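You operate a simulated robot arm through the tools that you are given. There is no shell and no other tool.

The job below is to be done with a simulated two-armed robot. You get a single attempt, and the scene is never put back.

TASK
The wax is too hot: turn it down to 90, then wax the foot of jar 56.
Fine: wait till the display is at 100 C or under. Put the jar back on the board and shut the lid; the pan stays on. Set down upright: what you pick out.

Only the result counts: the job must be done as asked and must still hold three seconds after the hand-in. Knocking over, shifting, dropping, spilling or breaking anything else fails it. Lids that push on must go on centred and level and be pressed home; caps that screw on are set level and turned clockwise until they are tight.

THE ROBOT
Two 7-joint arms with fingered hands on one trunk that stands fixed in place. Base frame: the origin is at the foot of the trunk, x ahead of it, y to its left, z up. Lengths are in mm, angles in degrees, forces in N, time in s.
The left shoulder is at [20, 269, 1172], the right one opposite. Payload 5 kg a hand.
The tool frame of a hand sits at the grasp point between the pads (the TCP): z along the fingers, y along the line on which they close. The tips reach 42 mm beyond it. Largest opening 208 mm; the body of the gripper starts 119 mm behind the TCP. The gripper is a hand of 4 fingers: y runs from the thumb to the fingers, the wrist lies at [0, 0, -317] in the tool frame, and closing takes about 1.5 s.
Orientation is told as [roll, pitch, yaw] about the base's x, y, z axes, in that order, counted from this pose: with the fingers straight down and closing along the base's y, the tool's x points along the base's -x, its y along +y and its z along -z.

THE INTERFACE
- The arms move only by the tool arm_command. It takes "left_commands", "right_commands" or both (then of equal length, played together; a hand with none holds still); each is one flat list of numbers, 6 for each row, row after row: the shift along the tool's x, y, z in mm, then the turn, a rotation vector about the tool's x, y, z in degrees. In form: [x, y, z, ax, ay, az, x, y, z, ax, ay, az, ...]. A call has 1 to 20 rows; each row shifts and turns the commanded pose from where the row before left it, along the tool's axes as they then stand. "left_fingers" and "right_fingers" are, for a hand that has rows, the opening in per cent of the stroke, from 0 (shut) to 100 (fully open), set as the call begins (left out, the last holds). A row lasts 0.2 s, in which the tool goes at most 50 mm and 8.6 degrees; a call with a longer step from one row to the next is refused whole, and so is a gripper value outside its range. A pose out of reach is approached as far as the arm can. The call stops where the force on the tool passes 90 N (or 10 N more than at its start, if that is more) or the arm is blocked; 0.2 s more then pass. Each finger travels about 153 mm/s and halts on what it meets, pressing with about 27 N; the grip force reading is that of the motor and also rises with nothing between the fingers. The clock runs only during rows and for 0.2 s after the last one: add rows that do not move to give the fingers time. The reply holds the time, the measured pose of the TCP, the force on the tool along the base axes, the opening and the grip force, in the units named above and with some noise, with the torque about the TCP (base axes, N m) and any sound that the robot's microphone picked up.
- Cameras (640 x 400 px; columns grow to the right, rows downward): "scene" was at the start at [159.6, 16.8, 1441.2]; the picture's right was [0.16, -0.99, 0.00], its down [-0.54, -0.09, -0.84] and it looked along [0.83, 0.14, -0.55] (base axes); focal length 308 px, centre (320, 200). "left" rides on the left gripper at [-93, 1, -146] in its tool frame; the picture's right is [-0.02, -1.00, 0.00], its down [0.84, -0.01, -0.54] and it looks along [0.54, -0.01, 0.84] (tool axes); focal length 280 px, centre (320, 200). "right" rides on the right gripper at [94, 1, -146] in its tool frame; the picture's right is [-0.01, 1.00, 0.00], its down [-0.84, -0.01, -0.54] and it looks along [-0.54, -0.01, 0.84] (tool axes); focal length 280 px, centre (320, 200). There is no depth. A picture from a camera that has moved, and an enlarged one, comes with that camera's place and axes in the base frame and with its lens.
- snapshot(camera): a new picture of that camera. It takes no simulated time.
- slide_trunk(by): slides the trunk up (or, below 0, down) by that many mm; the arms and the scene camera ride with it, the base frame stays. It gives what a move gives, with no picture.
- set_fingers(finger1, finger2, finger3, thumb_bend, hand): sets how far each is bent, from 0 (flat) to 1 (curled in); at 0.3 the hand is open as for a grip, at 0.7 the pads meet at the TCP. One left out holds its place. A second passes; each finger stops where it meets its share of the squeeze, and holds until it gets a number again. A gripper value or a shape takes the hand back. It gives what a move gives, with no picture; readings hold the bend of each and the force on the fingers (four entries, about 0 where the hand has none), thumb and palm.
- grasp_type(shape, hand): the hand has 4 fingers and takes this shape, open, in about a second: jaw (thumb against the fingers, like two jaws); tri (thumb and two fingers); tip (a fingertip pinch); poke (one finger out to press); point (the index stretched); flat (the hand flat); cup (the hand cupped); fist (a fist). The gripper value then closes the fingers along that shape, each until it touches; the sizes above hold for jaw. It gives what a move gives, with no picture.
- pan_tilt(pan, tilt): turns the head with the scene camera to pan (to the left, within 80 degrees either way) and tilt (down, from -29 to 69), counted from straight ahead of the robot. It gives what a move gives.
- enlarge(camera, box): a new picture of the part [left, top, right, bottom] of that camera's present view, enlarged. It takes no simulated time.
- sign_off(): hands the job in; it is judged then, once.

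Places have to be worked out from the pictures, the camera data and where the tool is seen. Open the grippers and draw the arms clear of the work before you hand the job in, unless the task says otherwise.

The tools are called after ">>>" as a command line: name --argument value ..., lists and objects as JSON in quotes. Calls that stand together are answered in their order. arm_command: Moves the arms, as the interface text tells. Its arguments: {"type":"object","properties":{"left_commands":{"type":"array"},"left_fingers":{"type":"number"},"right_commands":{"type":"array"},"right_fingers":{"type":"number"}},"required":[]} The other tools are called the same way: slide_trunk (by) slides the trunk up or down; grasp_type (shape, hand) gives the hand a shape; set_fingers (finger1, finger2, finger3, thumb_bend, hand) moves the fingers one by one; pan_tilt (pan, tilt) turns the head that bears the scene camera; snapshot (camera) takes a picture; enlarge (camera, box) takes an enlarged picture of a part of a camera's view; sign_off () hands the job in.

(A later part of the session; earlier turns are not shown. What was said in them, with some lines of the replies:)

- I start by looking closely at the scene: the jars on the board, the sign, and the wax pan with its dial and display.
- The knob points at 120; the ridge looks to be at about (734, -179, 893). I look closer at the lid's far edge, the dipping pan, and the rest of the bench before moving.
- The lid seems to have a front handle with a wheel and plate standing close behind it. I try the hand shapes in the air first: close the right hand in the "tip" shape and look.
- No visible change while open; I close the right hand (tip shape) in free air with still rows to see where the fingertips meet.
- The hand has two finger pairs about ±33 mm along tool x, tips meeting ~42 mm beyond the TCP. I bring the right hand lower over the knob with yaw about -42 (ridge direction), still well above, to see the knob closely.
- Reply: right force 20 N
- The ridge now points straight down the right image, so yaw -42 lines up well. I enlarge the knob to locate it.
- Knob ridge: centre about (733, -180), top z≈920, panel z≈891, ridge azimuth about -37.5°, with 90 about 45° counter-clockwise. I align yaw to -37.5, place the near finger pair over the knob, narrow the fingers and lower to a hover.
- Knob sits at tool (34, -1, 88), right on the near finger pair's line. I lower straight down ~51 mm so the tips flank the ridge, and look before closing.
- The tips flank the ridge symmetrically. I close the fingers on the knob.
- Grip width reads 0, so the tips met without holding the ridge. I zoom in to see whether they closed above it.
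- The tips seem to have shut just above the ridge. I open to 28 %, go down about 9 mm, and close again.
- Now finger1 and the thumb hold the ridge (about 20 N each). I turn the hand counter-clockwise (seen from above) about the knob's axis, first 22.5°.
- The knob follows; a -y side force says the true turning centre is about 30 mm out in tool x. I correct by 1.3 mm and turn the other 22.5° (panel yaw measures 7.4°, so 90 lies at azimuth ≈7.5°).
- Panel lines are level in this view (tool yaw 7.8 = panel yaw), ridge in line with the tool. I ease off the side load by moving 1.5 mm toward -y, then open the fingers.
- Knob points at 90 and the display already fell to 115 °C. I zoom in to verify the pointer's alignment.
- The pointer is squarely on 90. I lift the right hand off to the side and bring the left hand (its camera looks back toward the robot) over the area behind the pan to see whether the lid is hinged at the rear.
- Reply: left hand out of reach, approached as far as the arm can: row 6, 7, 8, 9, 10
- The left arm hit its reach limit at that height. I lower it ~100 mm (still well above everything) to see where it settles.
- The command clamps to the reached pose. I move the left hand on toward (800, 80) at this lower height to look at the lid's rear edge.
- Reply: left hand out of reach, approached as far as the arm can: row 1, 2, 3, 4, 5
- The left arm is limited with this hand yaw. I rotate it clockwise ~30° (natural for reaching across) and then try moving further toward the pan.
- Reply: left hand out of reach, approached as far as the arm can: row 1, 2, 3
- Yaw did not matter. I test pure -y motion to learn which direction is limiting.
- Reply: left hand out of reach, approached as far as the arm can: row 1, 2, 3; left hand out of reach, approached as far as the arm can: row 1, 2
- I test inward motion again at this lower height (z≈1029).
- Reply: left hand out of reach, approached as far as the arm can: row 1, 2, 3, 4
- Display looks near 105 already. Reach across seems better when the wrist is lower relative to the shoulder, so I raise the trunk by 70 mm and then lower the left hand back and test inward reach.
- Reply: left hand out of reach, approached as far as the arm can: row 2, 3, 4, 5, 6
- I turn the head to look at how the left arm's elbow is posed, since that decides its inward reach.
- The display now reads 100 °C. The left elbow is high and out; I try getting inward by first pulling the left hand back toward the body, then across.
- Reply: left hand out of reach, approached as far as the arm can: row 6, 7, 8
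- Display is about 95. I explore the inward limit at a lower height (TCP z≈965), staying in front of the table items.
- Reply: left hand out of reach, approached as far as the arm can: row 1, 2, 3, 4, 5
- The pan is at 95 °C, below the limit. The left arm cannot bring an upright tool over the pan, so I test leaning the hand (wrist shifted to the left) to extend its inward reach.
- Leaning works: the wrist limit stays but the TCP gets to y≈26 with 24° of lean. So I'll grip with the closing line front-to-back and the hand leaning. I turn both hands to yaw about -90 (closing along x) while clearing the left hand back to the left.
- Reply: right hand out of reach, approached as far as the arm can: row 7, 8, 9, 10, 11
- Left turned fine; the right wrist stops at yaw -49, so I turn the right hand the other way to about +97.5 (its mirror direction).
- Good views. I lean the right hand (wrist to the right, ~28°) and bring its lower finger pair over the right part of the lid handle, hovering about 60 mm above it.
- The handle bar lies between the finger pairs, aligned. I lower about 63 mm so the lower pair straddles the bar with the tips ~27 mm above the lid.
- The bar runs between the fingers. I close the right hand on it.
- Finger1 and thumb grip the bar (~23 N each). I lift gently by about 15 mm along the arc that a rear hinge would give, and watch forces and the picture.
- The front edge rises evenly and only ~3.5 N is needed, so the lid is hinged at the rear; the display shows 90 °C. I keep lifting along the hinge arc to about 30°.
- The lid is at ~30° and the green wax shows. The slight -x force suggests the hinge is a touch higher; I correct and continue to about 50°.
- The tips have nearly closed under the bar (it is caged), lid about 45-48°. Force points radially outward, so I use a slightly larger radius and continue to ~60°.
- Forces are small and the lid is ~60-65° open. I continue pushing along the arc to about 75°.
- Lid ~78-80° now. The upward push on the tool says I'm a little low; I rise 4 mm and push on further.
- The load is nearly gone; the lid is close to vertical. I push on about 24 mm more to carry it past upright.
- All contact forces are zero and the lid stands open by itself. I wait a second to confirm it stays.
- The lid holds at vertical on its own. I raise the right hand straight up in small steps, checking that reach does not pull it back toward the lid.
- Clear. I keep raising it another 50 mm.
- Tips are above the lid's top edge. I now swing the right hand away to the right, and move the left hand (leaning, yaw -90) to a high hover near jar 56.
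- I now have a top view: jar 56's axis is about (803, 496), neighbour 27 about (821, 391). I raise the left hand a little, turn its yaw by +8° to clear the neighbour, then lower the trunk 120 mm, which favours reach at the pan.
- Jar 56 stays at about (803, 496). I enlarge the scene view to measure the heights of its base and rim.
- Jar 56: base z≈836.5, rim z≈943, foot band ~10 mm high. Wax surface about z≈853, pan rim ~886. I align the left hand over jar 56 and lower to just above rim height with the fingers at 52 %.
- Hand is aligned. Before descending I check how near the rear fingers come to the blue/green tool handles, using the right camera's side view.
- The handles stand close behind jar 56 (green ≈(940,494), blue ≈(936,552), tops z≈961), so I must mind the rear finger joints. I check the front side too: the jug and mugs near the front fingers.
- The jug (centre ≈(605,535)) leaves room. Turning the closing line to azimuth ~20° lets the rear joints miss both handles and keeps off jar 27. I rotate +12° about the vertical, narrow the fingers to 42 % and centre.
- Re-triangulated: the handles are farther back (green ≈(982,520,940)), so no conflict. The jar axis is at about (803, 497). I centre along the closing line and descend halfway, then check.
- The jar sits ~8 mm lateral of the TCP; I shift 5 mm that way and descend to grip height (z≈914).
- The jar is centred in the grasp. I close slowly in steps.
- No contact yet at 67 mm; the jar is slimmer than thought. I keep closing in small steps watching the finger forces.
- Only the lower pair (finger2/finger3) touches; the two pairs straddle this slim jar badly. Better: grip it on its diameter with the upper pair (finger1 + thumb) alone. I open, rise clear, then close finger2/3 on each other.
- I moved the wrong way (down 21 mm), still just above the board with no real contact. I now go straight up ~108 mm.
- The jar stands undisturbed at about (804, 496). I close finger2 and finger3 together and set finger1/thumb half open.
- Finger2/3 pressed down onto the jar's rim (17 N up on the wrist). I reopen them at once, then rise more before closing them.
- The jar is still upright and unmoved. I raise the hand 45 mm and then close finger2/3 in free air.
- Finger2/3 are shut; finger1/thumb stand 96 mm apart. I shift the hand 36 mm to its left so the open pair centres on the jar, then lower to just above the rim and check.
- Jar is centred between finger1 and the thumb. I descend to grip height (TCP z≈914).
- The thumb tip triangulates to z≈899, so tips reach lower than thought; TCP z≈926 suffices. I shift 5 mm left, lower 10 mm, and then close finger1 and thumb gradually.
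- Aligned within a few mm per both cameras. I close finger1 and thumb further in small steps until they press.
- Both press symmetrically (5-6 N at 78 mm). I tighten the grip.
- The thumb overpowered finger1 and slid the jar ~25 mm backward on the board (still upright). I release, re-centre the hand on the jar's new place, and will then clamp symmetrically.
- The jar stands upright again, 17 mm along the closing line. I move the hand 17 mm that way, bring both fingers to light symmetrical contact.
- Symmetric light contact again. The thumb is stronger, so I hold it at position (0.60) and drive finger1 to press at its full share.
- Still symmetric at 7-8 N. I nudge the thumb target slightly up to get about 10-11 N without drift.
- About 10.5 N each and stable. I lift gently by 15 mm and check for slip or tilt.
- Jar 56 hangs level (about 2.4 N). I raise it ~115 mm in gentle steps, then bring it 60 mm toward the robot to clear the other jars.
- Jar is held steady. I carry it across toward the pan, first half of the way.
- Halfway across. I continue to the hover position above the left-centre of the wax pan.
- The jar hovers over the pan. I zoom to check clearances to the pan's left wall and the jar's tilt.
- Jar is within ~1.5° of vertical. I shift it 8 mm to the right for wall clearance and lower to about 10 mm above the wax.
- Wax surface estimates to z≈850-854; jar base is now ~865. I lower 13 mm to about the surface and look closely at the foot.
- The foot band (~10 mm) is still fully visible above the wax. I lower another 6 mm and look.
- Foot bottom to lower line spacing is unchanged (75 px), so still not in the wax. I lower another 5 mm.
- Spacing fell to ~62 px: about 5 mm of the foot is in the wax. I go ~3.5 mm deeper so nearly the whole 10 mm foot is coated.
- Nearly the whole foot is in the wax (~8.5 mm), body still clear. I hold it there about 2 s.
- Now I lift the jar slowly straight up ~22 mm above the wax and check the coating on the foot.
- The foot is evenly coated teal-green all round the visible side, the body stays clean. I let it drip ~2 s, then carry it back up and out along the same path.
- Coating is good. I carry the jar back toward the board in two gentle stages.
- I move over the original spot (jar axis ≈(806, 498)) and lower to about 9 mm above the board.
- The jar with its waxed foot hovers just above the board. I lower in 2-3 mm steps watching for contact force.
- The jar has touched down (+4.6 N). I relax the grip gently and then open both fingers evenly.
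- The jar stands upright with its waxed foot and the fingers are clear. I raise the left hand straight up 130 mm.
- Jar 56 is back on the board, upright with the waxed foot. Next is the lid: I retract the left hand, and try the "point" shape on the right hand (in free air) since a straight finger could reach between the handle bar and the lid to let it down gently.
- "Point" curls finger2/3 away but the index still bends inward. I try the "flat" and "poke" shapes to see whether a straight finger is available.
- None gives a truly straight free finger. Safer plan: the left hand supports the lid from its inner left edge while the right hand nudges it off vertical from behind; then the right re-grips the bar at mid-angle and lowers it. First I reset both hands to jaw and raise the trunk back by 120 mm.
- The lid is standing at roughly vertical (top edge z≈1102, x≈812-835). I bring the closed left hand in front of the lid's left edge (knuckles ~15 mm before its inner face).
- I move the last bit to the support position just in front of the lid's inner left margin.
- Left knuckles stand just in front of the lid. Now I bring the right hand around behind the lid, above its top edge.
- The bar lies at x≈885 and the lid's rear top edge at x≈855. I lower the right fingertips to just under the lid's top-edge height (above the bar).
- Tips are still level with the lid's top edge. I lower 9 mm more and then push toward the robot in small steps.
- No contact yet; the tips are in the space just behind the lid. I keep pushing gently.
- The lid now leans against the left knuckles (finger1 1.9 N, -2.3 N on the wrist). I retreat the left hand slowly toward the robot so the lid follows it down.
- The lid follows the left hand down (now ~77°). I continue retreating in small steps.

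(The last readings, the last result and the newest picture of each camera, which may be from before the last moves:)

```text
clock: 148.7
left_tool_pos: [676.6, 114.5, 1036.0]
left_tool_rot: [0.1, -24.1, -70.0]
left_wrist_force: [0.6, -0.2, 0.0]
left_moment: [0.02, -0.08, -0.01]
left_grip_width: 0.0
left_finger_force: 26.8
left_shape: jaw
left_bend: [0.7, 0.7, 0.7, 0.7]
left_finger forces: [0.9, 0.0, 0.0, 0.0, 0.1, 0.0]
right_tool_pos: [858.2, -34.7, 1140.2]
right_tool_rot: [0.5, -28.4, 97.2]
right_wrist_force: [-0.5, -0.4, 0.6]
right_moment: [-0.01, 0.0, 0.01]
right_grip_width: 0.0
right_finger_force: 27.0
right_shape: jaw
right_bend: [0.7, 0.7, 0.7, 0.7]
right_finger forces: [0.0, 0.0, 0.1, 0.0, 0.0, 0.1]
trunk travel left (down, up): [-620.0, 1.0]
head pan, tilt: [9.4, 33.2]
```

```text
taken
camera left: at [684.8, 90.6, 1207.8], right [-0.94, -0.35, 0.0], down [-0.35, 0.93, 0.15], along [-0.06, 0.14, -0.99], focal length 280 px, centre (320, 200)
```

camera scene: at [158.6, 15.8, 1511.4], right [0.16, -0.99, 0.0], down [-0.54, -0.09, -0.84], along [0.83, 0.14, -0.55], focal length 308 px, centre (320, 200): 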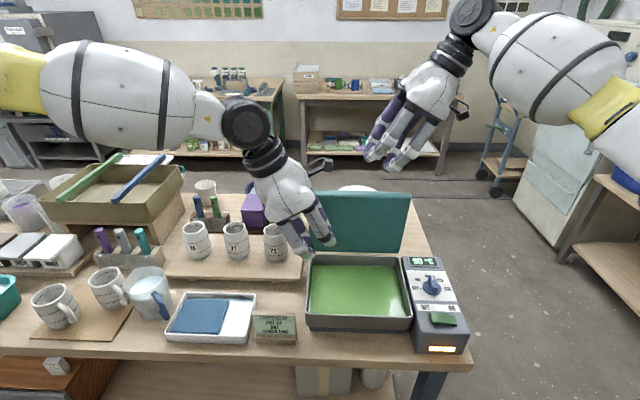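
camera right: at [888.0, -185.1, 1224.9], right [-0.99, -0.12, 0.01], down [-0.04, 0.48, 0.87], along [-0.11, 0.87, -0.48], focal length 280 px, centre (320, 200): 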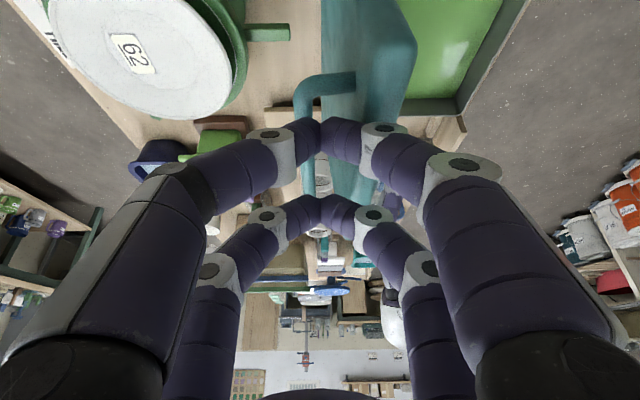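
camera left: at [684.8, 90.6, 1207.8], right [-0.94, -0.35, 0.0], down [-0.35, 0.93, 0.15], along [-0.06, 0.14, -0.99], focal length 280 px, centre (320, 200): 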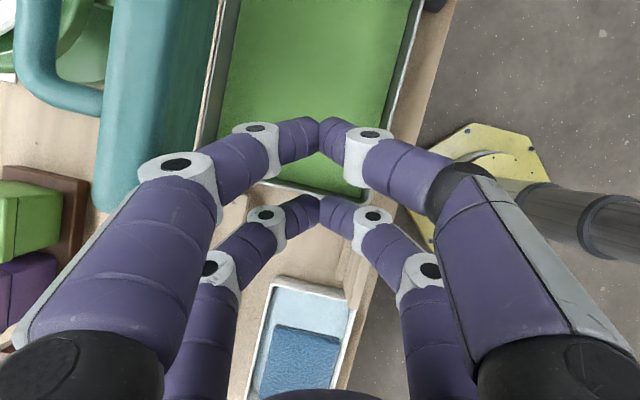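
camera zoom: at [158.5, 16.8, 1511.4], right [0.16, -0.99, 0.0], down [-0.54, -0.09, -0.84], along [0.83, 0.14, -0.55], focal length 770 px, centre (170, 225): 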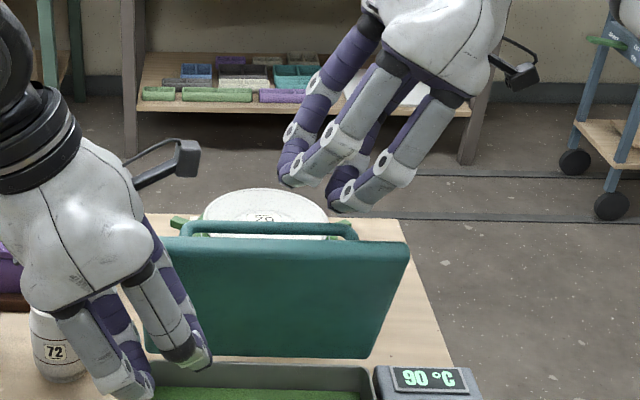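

Contact is kept (0.9 N); lid is ~70°. I retreat another 40 mm to reach about 55-58°.

>>> arm_command --left_commands '[1, -4.9, -0.45, 0, 0, 0, 1, -4.9, -0.45, 0, 0, 0, 1, -4.9, -0.45, 0, 0, 0, 1, -4.9, -0.45, 0, 0, 0, 1, -4.9, -0.45, 0, 0, 0, 1, -4.9, -0.45, 0, 0, 0, 1, -4.9, -0.45, 0, 0, 0, 1, -4.9, -0.45, 0, 0, 0, 0, 0, 0, 0, 0, 0, 0, 0, 0, 0, 0, 0]'

>>> enlarge --camera "scene" --box '[280, 110, 480, 270]'

>>> snapshot --camera "left"

>>> snapshot --camera "right"

```text
clock: 150.9
left_tool_pos: [636.5, 109.4, 1035.0]
left_tool_rot: [0.0, -24.0, -70.1]
left_wrist_force: [-2.3, -0.3, 0.9]
left_moment: [-0.01, -0.1, -0.02]
left_grip_width: 0.0
left_finger_force: 26.7
left_shape: jaw
left_bend: [0.7, 0.7, 0.7, 0.7]
left_finger forces: [2.1, 0.0, 0.0, 0.0, 0.2, 0.1]
right_tool_pos: [858.4, -33.6, 1140.1]
right_tool_rot: [0.5, -28.3, 97.3]
right_wrist_force: [-0.5, -0.1, 0.0]
right_moment: [0.02, 0.0, -0.01]
right_grip_width: 0.2
right_finger_force: 26.5
right_shape: jaw
right_bend: [0.7, 0.7, 0.7, 0.7]
right_finger forces: [0.0, 0.0, 0.0, 0.0, 0.0, 0.0]
trunk travel left (down, up): [-620.0, 1.0]
head pan, tilt: [9.4, 33.2]
```

```text
2.50 times, centred on (380, 190) of scene
camera zoom: at [158.4, 16.8, 1511.5], right [0.16, -0.99, 0.0], down [-0.54, -0.09, -0.84], along [0.83, 0.14, -0.55], focal length 770 px, centre (170, 225)
```

zoom: 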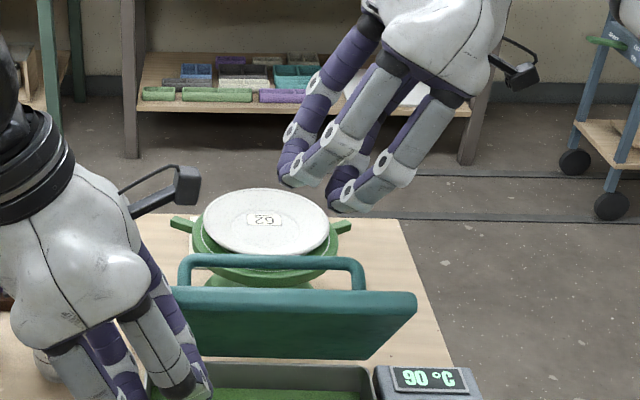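

```text
taken
camera left: at [645.4, 85.2, 1206.8], right [-0.94, -0.35, 0.0], down [-0.35, 0.93, 0.15], along [-0.06, 0.14, -0.99], focal length 280 px, centre (320, 200)
```

left: 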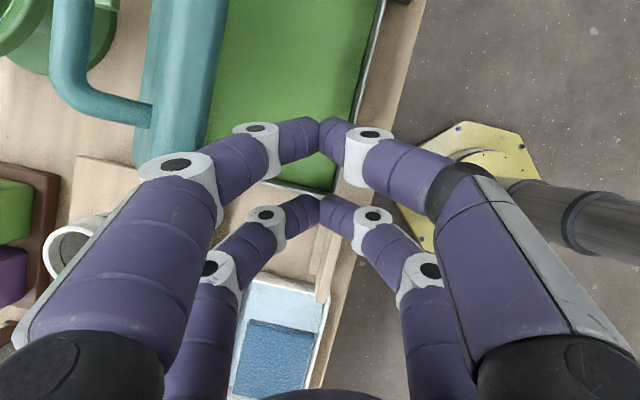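

```text
taken
camera right: at [876.4, -185.6, 1224.6], right [-0.99, -0.12, 0.01], down [-0.04, 0.48, 0.87], along [-0.11, 0.87, -0.48], focal length 280 px, centre (320, 200)
```

right: 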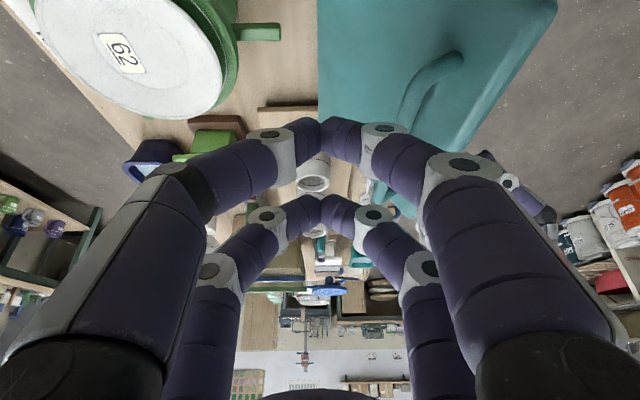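

The lid rests on the left hand at ~57°. I raise the right hand, open it to 28 % and bring it above the bar (≈(794, -50, 1074)).

>>> arm_command --right_commands '[-11.9, 0, -22, 0, 0, 0, -11.9, 0, -22, 0, 0, 0, -0.5, 33, 0.2, 0, 0, 0, -0.4, 33, 0.3, 0, 0, 0, 0, 0, 0, 0, 0, 0, 0, 0, 0, 0, 0, 0]' --right_fingers 28

>>> snapshot --camera "right"

>>> enlarge --camera "scene" --box '[280, 110, 480, 270]'

```text
clock: 152.3
left_tool_pos: [635.6, 109.1, 1035.4]
left_tool_rot: [0.1, -24.1, -70.1]
left_wrist_force: [-3.3, 0.1, 1.9]
left_moment: [-0.03, -0.26, -0.01]
left_grip_width: 0.1
left_finger_force: 26.7
left_shape: jaw
left_bend: [0.7, 0.7, 0.7, 0.7]
left_finger forces: [4.7, 0.0, 0.0, 0.0, 0.0, 0.0]
right_tool_pos: [791.8, -42.6, 1191.7]
right_tool_rot: [0.4, -28.4, 97.1]
right_wrist_force: [0.4, 0.0, 0.0]
right_moment: [0.02, 0.03, 0.01]
right_grip_width: 58.0
right_finger_force: 0.0
right_shape: jaw
right_bend: [0.73, 0.73, 0.73, 0.7]
right_finger forces: [0.0, 0.0, 0.0, 0.0, 0.0, 0.1]
trunk travel left (down, up): [-620.0, 1.0]
head pan, tilt: [9.4, 33.2]
```

```text
taken
camera right: at [810.7, -193.2, 1275.4], right [-0.99, -0.12, 0.01], down [-0.04, 0.48, 0.87], along [-0.11, 0.87, -0.48], focal length 280 px, centre (320, 200)
```

right: 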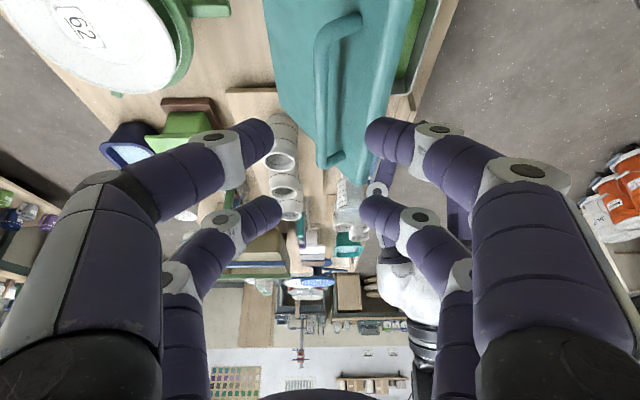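

```text
2.50 times, centred on (380, 190) of scene
camera zoom: at [158.3, 16.9, 1511.5], right [0.16, -0.99, 0.0], down [-0.54, -0.09, -0.84], along [0.83, 0.14, -0.55], focal length 770 px, centre (170, 225)
```

zoom: 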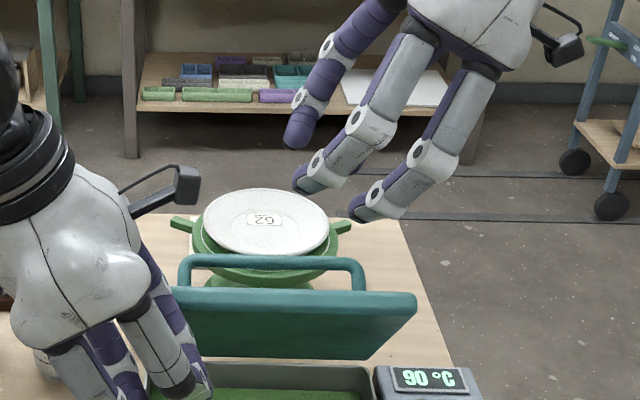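

The bar is exactly in line between the fingertips. I narrow to 18 % to clear the lid's front edge and lower most of the way.

>>> arm_command --right_commands '[0, 0, 0, 0, 0, 0, 12.2, 0, 22.6, 0, 0, 0, 12.2, 0, 22.6, 0, 0, 0, 0, 0, 0, 0, 0, 0]' --right_fingers 19

>>> snapshot --camera "right"

>>> enlarge --camera "scene" --box '[300, 150, 440, 270]'

```text
clock: 153.3
left_tool_pos: [635.3, 110.3, 1034.3]
left_tool_rot: [0.1, -24.2, -70.1]
left_wrist_force: [-3.1, 0.2, 1.4]
left_moment: [0.03, -0.17, 0.06]
left_grip_width: 0.0
left_finger_force: 27.1
left_shape: jaw
left_bend: [0.7, 0.7, 0.7, 0.7]
left_finger forces: [3.4, 0.0, 0.0, 0.0, 0.1, 0.1]
right_tool_pos: [791.9, -42.6, 1138.6]
right_tool_rot: [0.5, -28.4, 97.3]
right_wrist_force: [-0.2, 0.0, -0.4]
right_moment: [0.04, -0.04, 0.0]
right_grip_width: 40.2
right_finger_force: 0.0
right_shape: jaw
right_bend: [0.73, 0.73, 0.73, 0.7]
right_finger forces: [0.1, 0.0, 0.1, 0.0, 0.0, 0.0]
trunk travel left (down, up): [-620.0, 1.0]
head pan, tilt: [9.4, 33.2]
```

```text
taken
camera right: at [810.4, -193.7, 1222.7], right [-0.99, -0.12, 0.01], down [-0.04, 0.48, 0.87], along [-0.11, 0.87, -0.48], focal length 280 px, centre (320, 200)
```

right: 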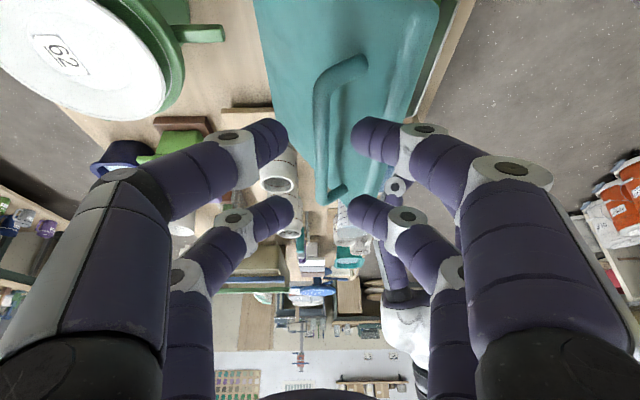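

```text
3.33 times, centred on (370, 210) of scene
camera zoom: at [158.3, 16.8, 1511.5], right [0.16, -0.99, 0.0], down [-0.54, -0.09, -0.84], along [0.83, 0.14, -0.55], focal length 1027 px, centre (153, 167)
```

zoom: 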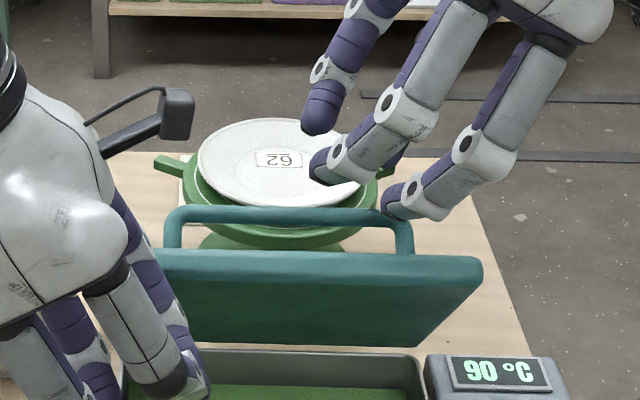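

The bar end triangulates to (790, -66, 1070). I lower another 27 mm so the tips pass below the bar, then close.

>>> arm_command --right_commands '[6.4, 0, 11.9, 0, 0, 0, 6.4, 0, 11.9, 0, 0, 0, 0, 0, 0, 0, 0, 0]'

>>> snapshot --camera "right"

>>> arm_command --right_commands '[0, 0, 0, 0, 0, 0, 0, 0, 0, 0, 0, 0, 0, 0, 0, 0, 0, 0, 0, 0, 0, 0, 0, 0]' --right_fingers 0

>>> snapshot --camera "right"

```text
clock: 154.1
left_tool_pos: [635.2, 109.3, 1034.9]
left_tool_rot: [0.1, -24.2, -70.1]
left_wrist_force: [-2.7, 0.7, 1.7]
left_moment: [-0.03, -0.17, 0.05]
left_grip_width: 0.0
left_finger_force: 26.8
left_shape: jaw
left_bend: [0.7, 0.7, 0.7, 0.7]
left_finger forces: [2.9, 0.0, 0.0, 0.0, 0.0, 0.0]
right_tool_pos: [792.6, -42.1, 1111.6]
right_tool_rot: [0.5, -28.4, 97.2]
right_wrist_force: [0.2, 0.4, -0.1]
right_moment: [0.01, 0.03, 0.01]
right_grip_width: 39.9
right_finger_force: 0.0
right_shape: jaw
right_bend: [0.73, 0.73, 0.73, 0.7]
right_finger forces: [0.1, 0.0, 0.0, 0.1, 0.0, 0.0]
trunk travel left (down, up): [-620.0, 1.0]
head pan, tilt: [9.4, 33.2]
```

```text
taken
camera right: at [810.6, -194.1, 1195.2], right [-0.99, -0.12, 0.01], down [-0.04, 0.48, 0.87], along [-0.11, 0.87, -0.48], focal length 280 px, centre (320, 200)
```

right: 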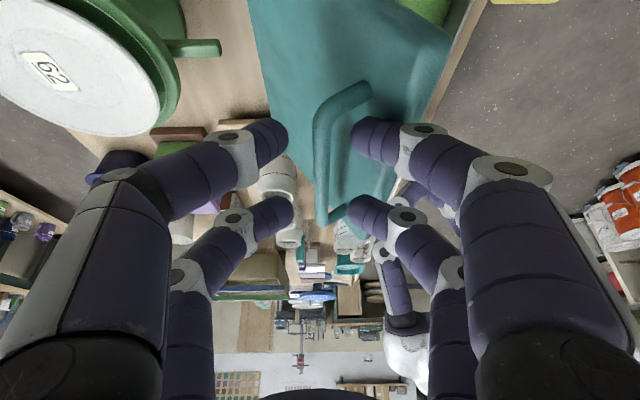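

```text
clock: 155.1
left_tool_pos: [634.9, 110.0, 1034.6]
left_tool_rot: [0.1, -24.1, -70.2]
left_wrist_force: [-1.9, -0.7, 0.9]
left_moment: [-0.01, -0.08, -0.08]
left_grip_width: 0.0
left_finger_force: 27.4
left_shape: jaw
left_bend: [0.7, 0.7, 0.7, 0.7]
left_finger forces: [1.9, 0.0, 0.0, 0.0, 0.0, 0.1]
right_tool_pos: [791.9, -43.3, 1111.4]
right_tool_rot: [0.5, -28.5, 97.3]
right_wrist_force: [0.0, 1.8, 0.8]
right_moment: [0.1, 0.03, 0.03]
right_grip_width: 0.0
right_finger_force: 26.2
right_shape: jaw
right_bend: [0.71, 0.7, 0.7, 0.7]
right_finger forces: [18.4, 0.0, 0.0, 0.0, 18.9, 0.1]
trunk travel left (down, up): [-620.0, 1.0]
head pan, tilt: [9.4, 33.2]
```

```text
taken
camera right: at [810.5, -194.0, 1195.4], right [-0.99, -0.12, 0.01], down [-0.04, 0.48, 0.87], along [-0.11, 0.87, -0.48], focal length 280 px, centre (320, 200)
```

right: 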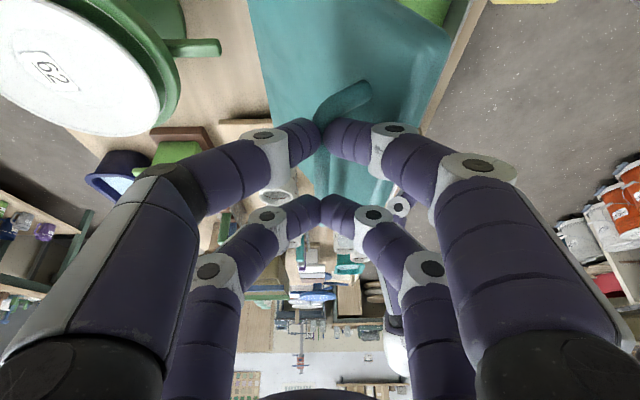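

The bar is firmly caged by the right hand (18 N each side). I withdraw the left hand backward, then up and away to the left.

>>> arm_command --left_commands '[6.2, -18.8, -2.8, 0, 0, 0, 6.3, -18.8, -2.8, 0, 0, 0, 6.2, -18.8, -2.8, 0, 0, 0, 32.7, 11.1, -25.6, 0, 0, 0, 32.7, 11.1, -25.6, 0, 0, 0, 32.7, 11.1, -25.6, 0, 0, 0, 32.7, 11.1, -25.6, 0, 0, 0, 32.7, 11.1, -25.6, 0, 0, 0, 32.7, 11.1, -25.6, 0, 0, 0, 0, 0, 0, 0, 0, 0]'

>>> snapshot --camera "scene"

```text
clock: 157.3
left_tool_pos: [557.8, 364.0, 1096.9]
left_tool_rot: [0.1, -24.0, -70.1]
left_wrist_force: [-0.7, -0.3, -0.1]
left_moment: [0.01, -0.01, 0.0]
left_grip_width: 0.0
left_finger_force: 27.3
left_shape: jaw
left_bend: [0.7, 0.7, 0.7, 0.7]
left_finger forces: [0.1, 0.0, 0.0, 0.0, 0.0, 0.1]
right_tool_pos: [792.0, -42.2, 1112.3]
right_tool_rot: [0.5, -28.4, 97.4]
right_wrist_force: [-2.6, 0.1, 1.9]
right_moment: [-0.04, 0.09, -0.03]
right_grip_width: 0.0
right_finger_force: 26.9
right_shape: jaw
right_bend: [0.71, 0.7, 0.7, 0.7]
right_finger forces: [19.9, 0.1, 0.0, 0.0, 17.1, 0.0]
trunk travel left (down, up): [-620.0, 1.0]
head pan, tilt: [9.4, 33.2]
```

```text
taken
camera scene: at [158.0, 17.0, 1511.5], right [0.16, -0.99, 0.0], down [-0.54, -0.09, -0.84], along [0.83, 0.14, -0.55], focal length 308 px, centre (320, 200)
```

scene: 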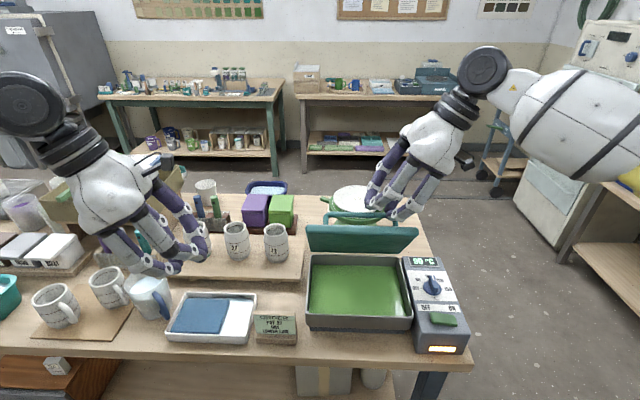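

The right hand holds the lid alone. I lower it along the reverse hinge arc, first four 5° steps.

>>> arm_command --right_commands '[2.7, 15.7, 5.0, 0, 0, 0, 3.3, 15.1, 6.2, 0, 0, 0, 3.9, 14.5, 7.3, 0, 0, 0, 4.6, 13.6, 8.4, 0, 0, 0, 0, 0, 0, 0, 0, 0]'

>>> snapshot --camera "right"

>>> enlarge --camera "scene" --box '[280, 160, 480, 340]'

```text
clock: 158.5
left_tool_pos: [559.0, 363.7, 1097.3]
left_tool_rot: [0.1, -24.1, -70.1]
left_wrist_force: [-0.6, 0.5, 0.8]
left_moment: [-0.04, -0.01, -0.01]
left_grip_width: 0.0
left_finger_force: 27.2
left_shape: jaw
left_bend: [0.7, 0.7, 0.7, 0.7]
left_finger forces: [0.1, 0.0, 0.0, 0.0, 0.0, 0.0]
right_tool_pos: [732.0, -49.5, 1082.9]
right_tool_rot: [0.5, -28.3, 97.3]
right_wrist_force: [-5.9, -1.9, 4.6]
right_moment: [-0.15, 0.24, -0.07]
right_grip_width: 0.0
right_finger_force: 26.3
right_shape: jaw
right_bend: [0.71, 0.7, 0.7, 0.72]
right_finger forces: [0.0, 0.0, 0.0, 0.0, 0.0, 0.0]
trunk travel left (down, up): [-620.0, 1.0]
head pan, tilt: [9.4, 33.2]
```

```text
taken
camera right: at [750.0, -200.2, 1166.7], right [-0.99, -0.12, 0.01], down [-0.04, 0.48, 0.87], along [-0.11, 0.87, -0.48], focal length 280 px, centre (320, 200)
```

right: 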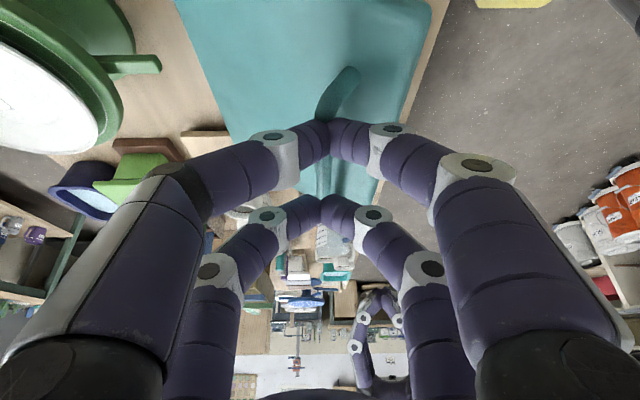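

```text
2.22 times, centred on (380, 250) of scene
camera zoom: at [157.6, 16.8, 1511.6], right [0.16, -0.99, 0.0], down [-0.54, -0.09, -0.84], along [0.83, 0.14, -0.55], focal length 685 px, centre (187, 89)
```

zoom: 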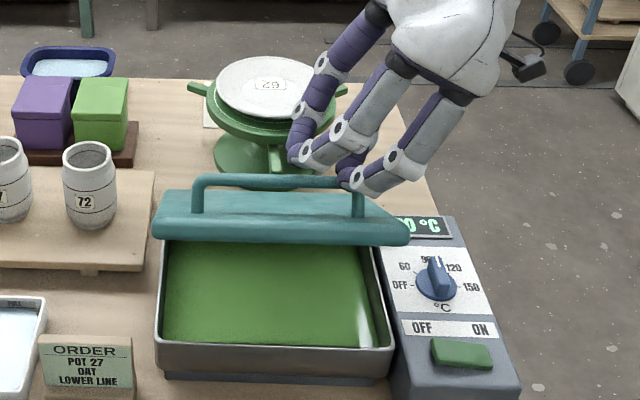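

The bar stays caged; the load says I'm slightly inside the arc. I correct outward and lower further to about 18°.

>>> arm_command --right_commands '[3.7, 14.9, 6.8, 0, 0, 0, 5.6, 11.7, 10.4, 0, 0, 0, 6.0, 10.7, 11.2, 0, 0, 0, 6.5, 9.6, 12.1, 0, 0, 0, 0, 0, 0, 0, 0, 0]'

>>> snapshot --camera "right"

>>> enlarge --camera "scene" --box '[280, 180, 480, 340]'

```text
clock: 159.7
left_tool_pos: [559.7, 362.4, 1097.2]
left_tool_rot: [0.0, -24.1, -70.1]
left_wrist_force: [0.0, -0.4, 0.5]
left_moment: [-0.03, 0.0, -0.04]
left_grip_width: 0.1
left_finger_force: 27.3
left_shape: jaw
left_bend: [0.7, 0.7, 0.7, 0.7]
left_finger forces: [0.0, 0.0, 0.1, 0.0, 0.1, 0.0]
right_tool_pos: [686.4, -57.0, 1037.2]
right_tool_rot: [0.6, -28.3, 97.3]
right_wrist_force: [0.4, -0.2, 0.5]
right_moment: [0.01, -0.02, -0.03]
right_grip_width: 0.3
right_finger_force: 26.8
right_shape: jaw
right_bend: [0.71, 0.7, 0.7, 0.72]
right_finger forces: [0.1, 0.0, 0.0, 0.0, 0.1, 0.0]
trunk travel left (down, up): [-620.0, 1.0]
head pan, tilt: [9.4, 33.2]
```

```text
taken
camera right: at [705.0, -208.2, 1121.3], right [-0.99, -0.12, 0.01], down [-0.05, 0.48, 0.87], along [-0.11, 0.87, -0.48], focal length 280 px, centre (320, 200)
```

right: 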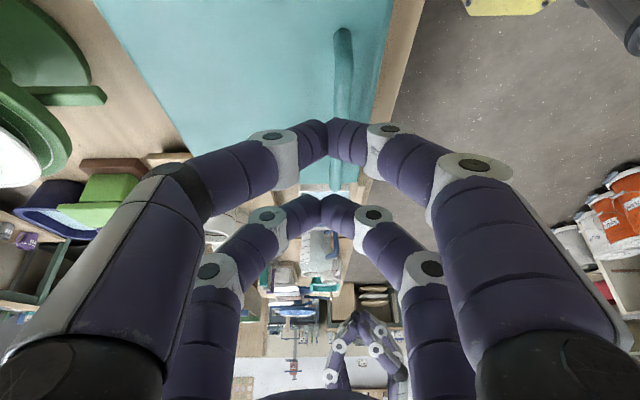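

```text
2.50 times, centred on (380, 260) of scene
camera zoom: at [158.3, 16.9, 1511.5], right [0.16, -0.99, 0.0], down [-0.54, -0.09, -0.84], along [0.83, 0.14, -0.55], focal length 770 px, centre (170, 50)
```

zoom: 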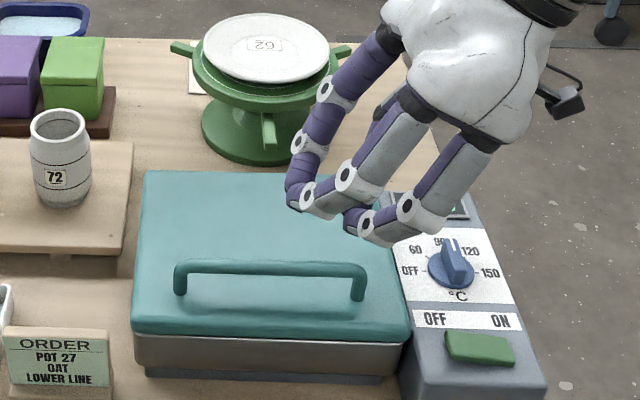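

The bar slipped out near the end and the lid is now down. I lift the right hand away and inspect the lid closely.

>>> arm_command --right_commands '[-14.3, 0, -26.4, 0, 0, 0, -14.3, 0, -26.4, 0, 0, 0, -14.3, 0, -26.4, 0, 0, 0, 34.9, 5.1, -18.9, 0, 0, 0, 34.9, 5.1, -18.9, 0, 0, 0, 34.9, 5.1, -18.9, 0, 0, 0, 34.9, 5.1, -18.9, 0, 0, 0, 0, 0, 0, 0, 0, 0]'

>>> snapshot --camera "scene"

>>> enlarge --camera "scene" --box '[280, 220, 480, 345]'

>>> snapshot --camera "right"

```text
clock: 161.5
left_tool_pos: [559.3, 365.0, 1097.4]
left_tool_rot: [0.1, -24.1, -70.0]
left_wrist_force: [-0.1, 0.3, -1.2]
left_moment: [-0.02, -0.02, -0.01]
left_grip_width: 0.0
left_finger_force: 26.5
left_shape: jaw
left_bend: [0.7, 0.7, 0.7, 0.7]
left_finger forces: [0.0, 0.0, 0.0, 0.0, 0.0, 0.1]
right_tool_pos: [687.4, -215.8, 1128.5]
right_tool_rot: [0.5, -28.4, 97.3]
right_wrist_force: [1.7, 0.6, -0.3]
right_moment: [-0.05, 0.0, 0.02]
right_grip_width: 0.0
right_finger_force: 27.6
right_shape: jaw
right_bend: [0.71, 0.7, 0.7, 0.72]
right_finger forces: [0.1, 0.1, 0.0, 0.1, 0.1, 0.0]
trunk travel left (down, up): [-620.0, 1.0]
head pan, tilt: [9.4, 33.2]
```

```text
taken
camera scene: at [158.8, 17.4, 1511.3], right [0.16, -0.99, 0.0], down [-0.54, -0.09, -0.84], along [0.83, 0.14, -0.55], focal length 308 px, centre (320, 200)
```

scene: 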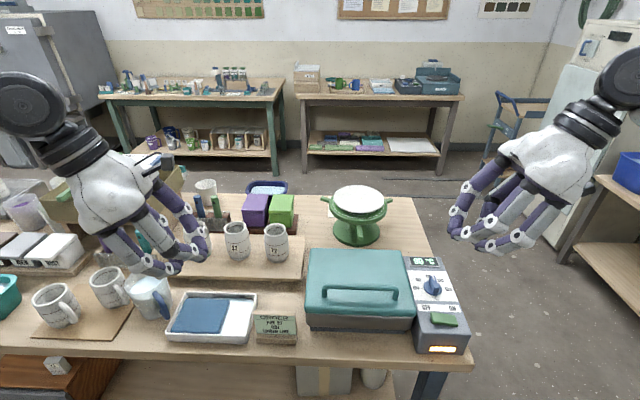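

```text
3.20 times, centred on (380, 282) of scene
camera zoom: at [158.8, 17.4, 1511.3], right [0.16, -0.99, 0.0], down [-0.54, -0.09, -0.84], along [0.83, 0.14, -0.55], focal length 986 px, centre (128, -64)
```

zoom: 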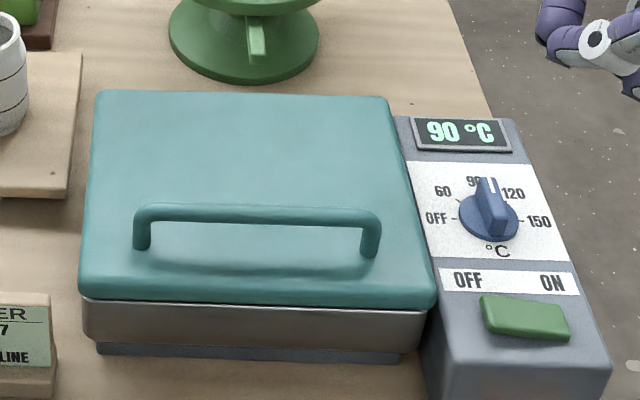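

```text
taken
camera right: at [705.3, -367.0, 1212.7], right [-0.99, -0.12, 0.01], down [-0.04, 0.48, 0.87], along [-0.11, 0.87, -0.48], focal length 280 px, centre (320, 200)
```

right: 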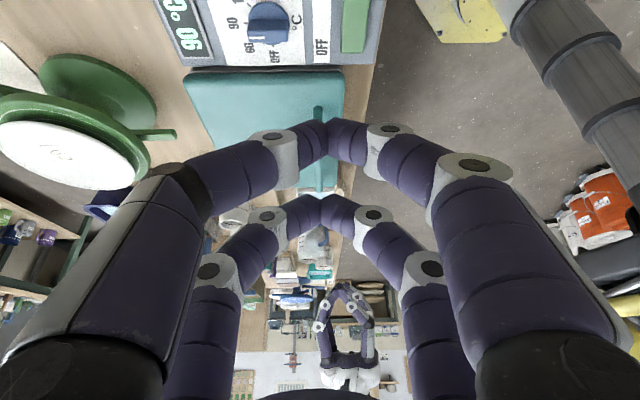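

The lid is shut flush, display 90 °C, knob on 90, switch still ON. I retract both arms up and clear of the bench and open the grippers.

>>> arm_command --left_commands '[0, -0.6, -43.8, 0, 0, 0, 0, -0.6, -43.8, 0, 0, 0, 0, -0.6, -43.8, 0, 0, 0, 0, 0, 0, 0, 0, 0]' --right_commands '[11.9, 3.8, -40.5, 0, 0, 0, 11.9, 3.8, -40.5, 0, 0, 0, 0, 0, 0, 0, 0, 0, 0, 0, 0, 0, 0, 0]'

>>> arm_command --left_commands '[0, 0, 0, 0, 0, 0, 0, 0, 0, 0, 0, 0, 0, 0, 0, 0, 0, 0, 0, 0, 0, 0, 0, 0, 0, 0, 0, 0, 0, 0, 0, 0, 0, 0, 0, 0, 0, 0, 0, 0, 0, 0]' --right_commands '[0, 0, 0, 0, 0, 0, 0, 0, 0, 0, 0, 0, 0, 0, 0, 0, 0, 0, 0, 0, 0, 0, 0, 0, 0, 0, 0, 0, 0, 0, 0, 0, 0, 0, 0, 0, 0, 0, 0, 0, 0, 0]' --left_fingers 100 --right_fingers 100

>>> snapshot --camera "scene"

>>> enlarge --camera "scene" --box '[150, 170, 310, 290]'

>>> enlarge --camera "scene" --box '[0, 150, 200, 350]'

```text
clock: 162.5
left_tool_pos: [540.1, 413.8, 1215.3]
left_tool_rot: [0.0, -24.1, -70.1]
left_wrist_force: [0.9, -0.4, -0.1]
left_moment: [0.0, 0.02, 0.0]
left_grip_width: 0.0
left_finger_force: 26.7
left_shape: jaw
left_bend: [0.7, 0.7, 0.7, 0.7]
left_finger forces: [0.0, 0.0, 0.0, 0.1, 0.1, 0.0]
right_tool_pos: [686.7, -276.2, 1188.0]
right_tool_rot: [0.5, -28.5, 97.2]
right_wrist_force: [0.2, -0.1, -0.6]
right_moment: [0.05, 0.04, -0.01]
right_grip_width: 0.0
right_finger_force: 26.5
right_shape: jaw
right_bend: [0.71, 0.7, 0.7, 0.72]
right_finger forces: [0.0, 0.1, 0.0, 0.0, 0.1, 0.0]
trunk travel left (down, up): [-620.0, 1.0]
head pan, tilt: [9.4, 33.2]
```

```text
clock: 164.1
left_tool_pos: [539.3, 413.9, 1216.1]
left_tool_rot: [0.1, -24.1, -70.0]
left_wrist_force: [0.2, -0.1, -0.2]
left_moment: [-0.01, 0.02, -0.01]
left_grip_width: 207.6
left_finger_force: 0.1
left_shape: jaw
left_bend: [0.3, 0.3, 0.3, 0.3]
left_finger forces: [0.0, 0.0, 0.0, 0.1, 0.0, 0.1]
right_tool_pos: [686.4, -276.6, 1189.4]
right_tool_rot: [0.4, -28.4, 97.1]
right_wrist_force: [0.4, 0.4, -0.1]
right_moment: [0.0, 0.02, 0.0]
right_grip_width: 207.6
right_finger_force: 0.0
right_shape: jaw
right_bend: [0.3, 0.3, 0.3, 0.3]
right_finger forces: [0.0, 0.1, 0.0, 0.1, 0.1, 0.1]
trunk travel left (down, up): [-620.0, 1.0]
head pan, tilt: [9.4, 33.2]
```

```text
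taken
camera scene: at [158.6, 16.8, 1511.4], right [0.16, -0.99, 0.0], down [-0.54, -0.09, -0.84], along [0.83, 0.14, -0.55], focal length 308 px, centre (320, 200)
```

scene: 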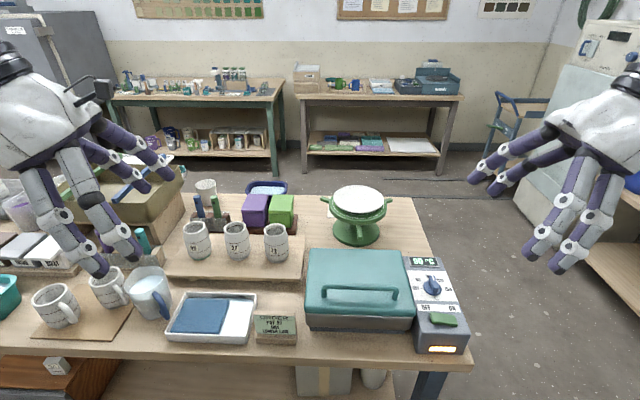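

```text
3.33 times, centred on (230, 230) of scene
camera zoom: at [158.6, 16.8, 1511.4], right [0.16, -0.99, 0.0], down [-0.54, -0.09, -0.84], along [0.83, 0.14, -0.55], focal length 1027 px, centre (620, 100)
```

zoom: 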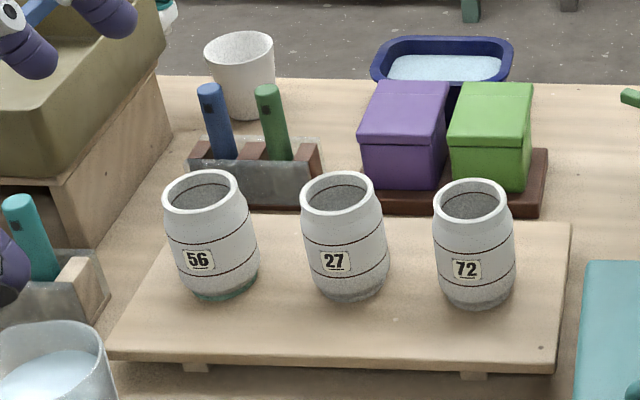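

```text
2.00 times, centred on (100, 250) of scene
camera zoom: at [158.6, 16.8, 1511.4], right [0.16, -0.99, 0.0], down [-0.54, -0.09, -0.84], along [0.83, 0.14, -0.55], focal length 616 px, centre (760, 100)
```

zoom: 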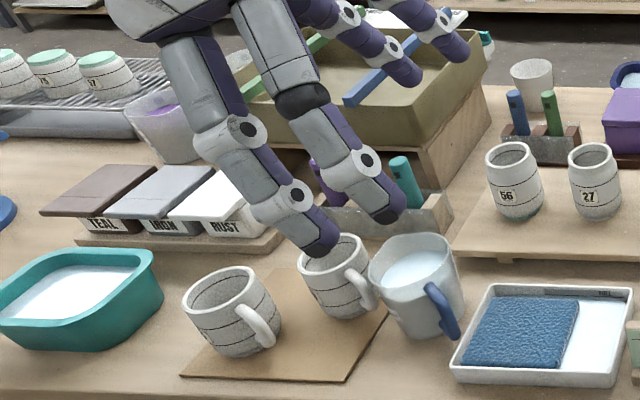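

Everything stands in place: jar 56 upright with a waxed foot, neighbours untouched, lid shut, pan on at 90. I lift both arms a little farther clear before handing in.

>>> arm_command --left_commands '[-12, 0, -27, 0, 0, 0, -12, 0, -27, 0, 0, 0, 0, 0, 0, 0, 0, 0, 0, 0, 0, 0, 0, 0]' --right_commands '[20, 3, -30, 0, 0, 0, 20, 3, -30, 0, 0, 0, 0, 0, 0, 0, 0, 0, 0, 0, 0, 0, 0, 0]'

>>> enlarge --camera "scene" --box '[290, 230, 490, 355]'

```text
clock: 165.1
left_tool_pos: [537.0, 412.7, 1276.5]
left_tool_rot: [0.1, -24.1, -70.1]
left_wrist_force: [-0.8, -0.3, 0.4]
left_moment: [0.01, 0.01, 0.0]
left_grip_width: 208.0
left_finger_force: 0.1
left_shape: jaw
left_bend: [0.3, 0.3, 0.3, 0.3]
left_finger forces: [0.0, 0.0, 0.0, 0.1, 0.0, 0.0]
right_tool_pos: [690.4, -340.7, 1219.7]
right_tool_rot: [0.5, -28.3, 97.2]
right_wrist_force: [-1.3, 0.9, 0.4]
right_moment: [0.01, -0.05, 0.01]
right_grip_width: 207.8
right_finger_force: 0.1
right_shape: jaw
right_bend: [0.3, 0.3, 0.3, 0.3]
right_finger forces: [0.1, 0.1, 0.0, 0.0, 0.1, 0.0]
trunk travel left (down, up): [-620.0, 1.0]
head pan, tilt: [9.4, 33.2]
```

```text
3.20 times, centred on (390, 292) of scene
camera zoom: at [158.3, 16.5, 1511.5], right [0.16, -0.99, 0.0], down [-0.54, -0.09, -0.84], along [0.83, 0.14, -0.55], focal length 986 px, centre (96, -96)
```

zoom: 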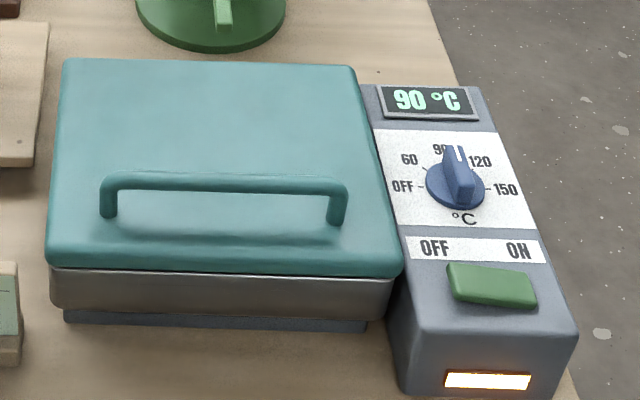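

The lid is shut, the display reads 90 °C, the knob points at 90, and the switch and lamp are on. Jar 56 stands on the board with its foot waxed, both grippers are open and the arms are clear. I hand the job in.

>>> sign_off

```text
The job is handed in.
```

The wax is turned down to 90 and jar 56's foot is waxed. The jar is back upright on the board, the lid is shut and the pan is still on. I handed it in like that; the judge's result has not come back.

- **Temperature:** I turned the knob from 120 to 90. The display read 90 °C before the jar went in, well under the 100 °C limit.
- **Waxing:** I held the foot about 8 mm deep in the wax for roughly two seconds. The wax covers the foot all round the side I could see and the body stayed clean. I did not see the back of the foot.
- **Jar 56:** While I was getting a grip, the thumb slid the jar about 17 mm back on the board. It stayed upright, and I set it down at about its original spot.
- **Lid:** I lowered it by its handle, but the handle slipped out of the fingers at some point in the last part of the way down and the lid fell the rest. It sits flush and the pan looks unmoved.

Nothing else on the bench appears to have moved. Both grippers are open and the arms are clear of the work.
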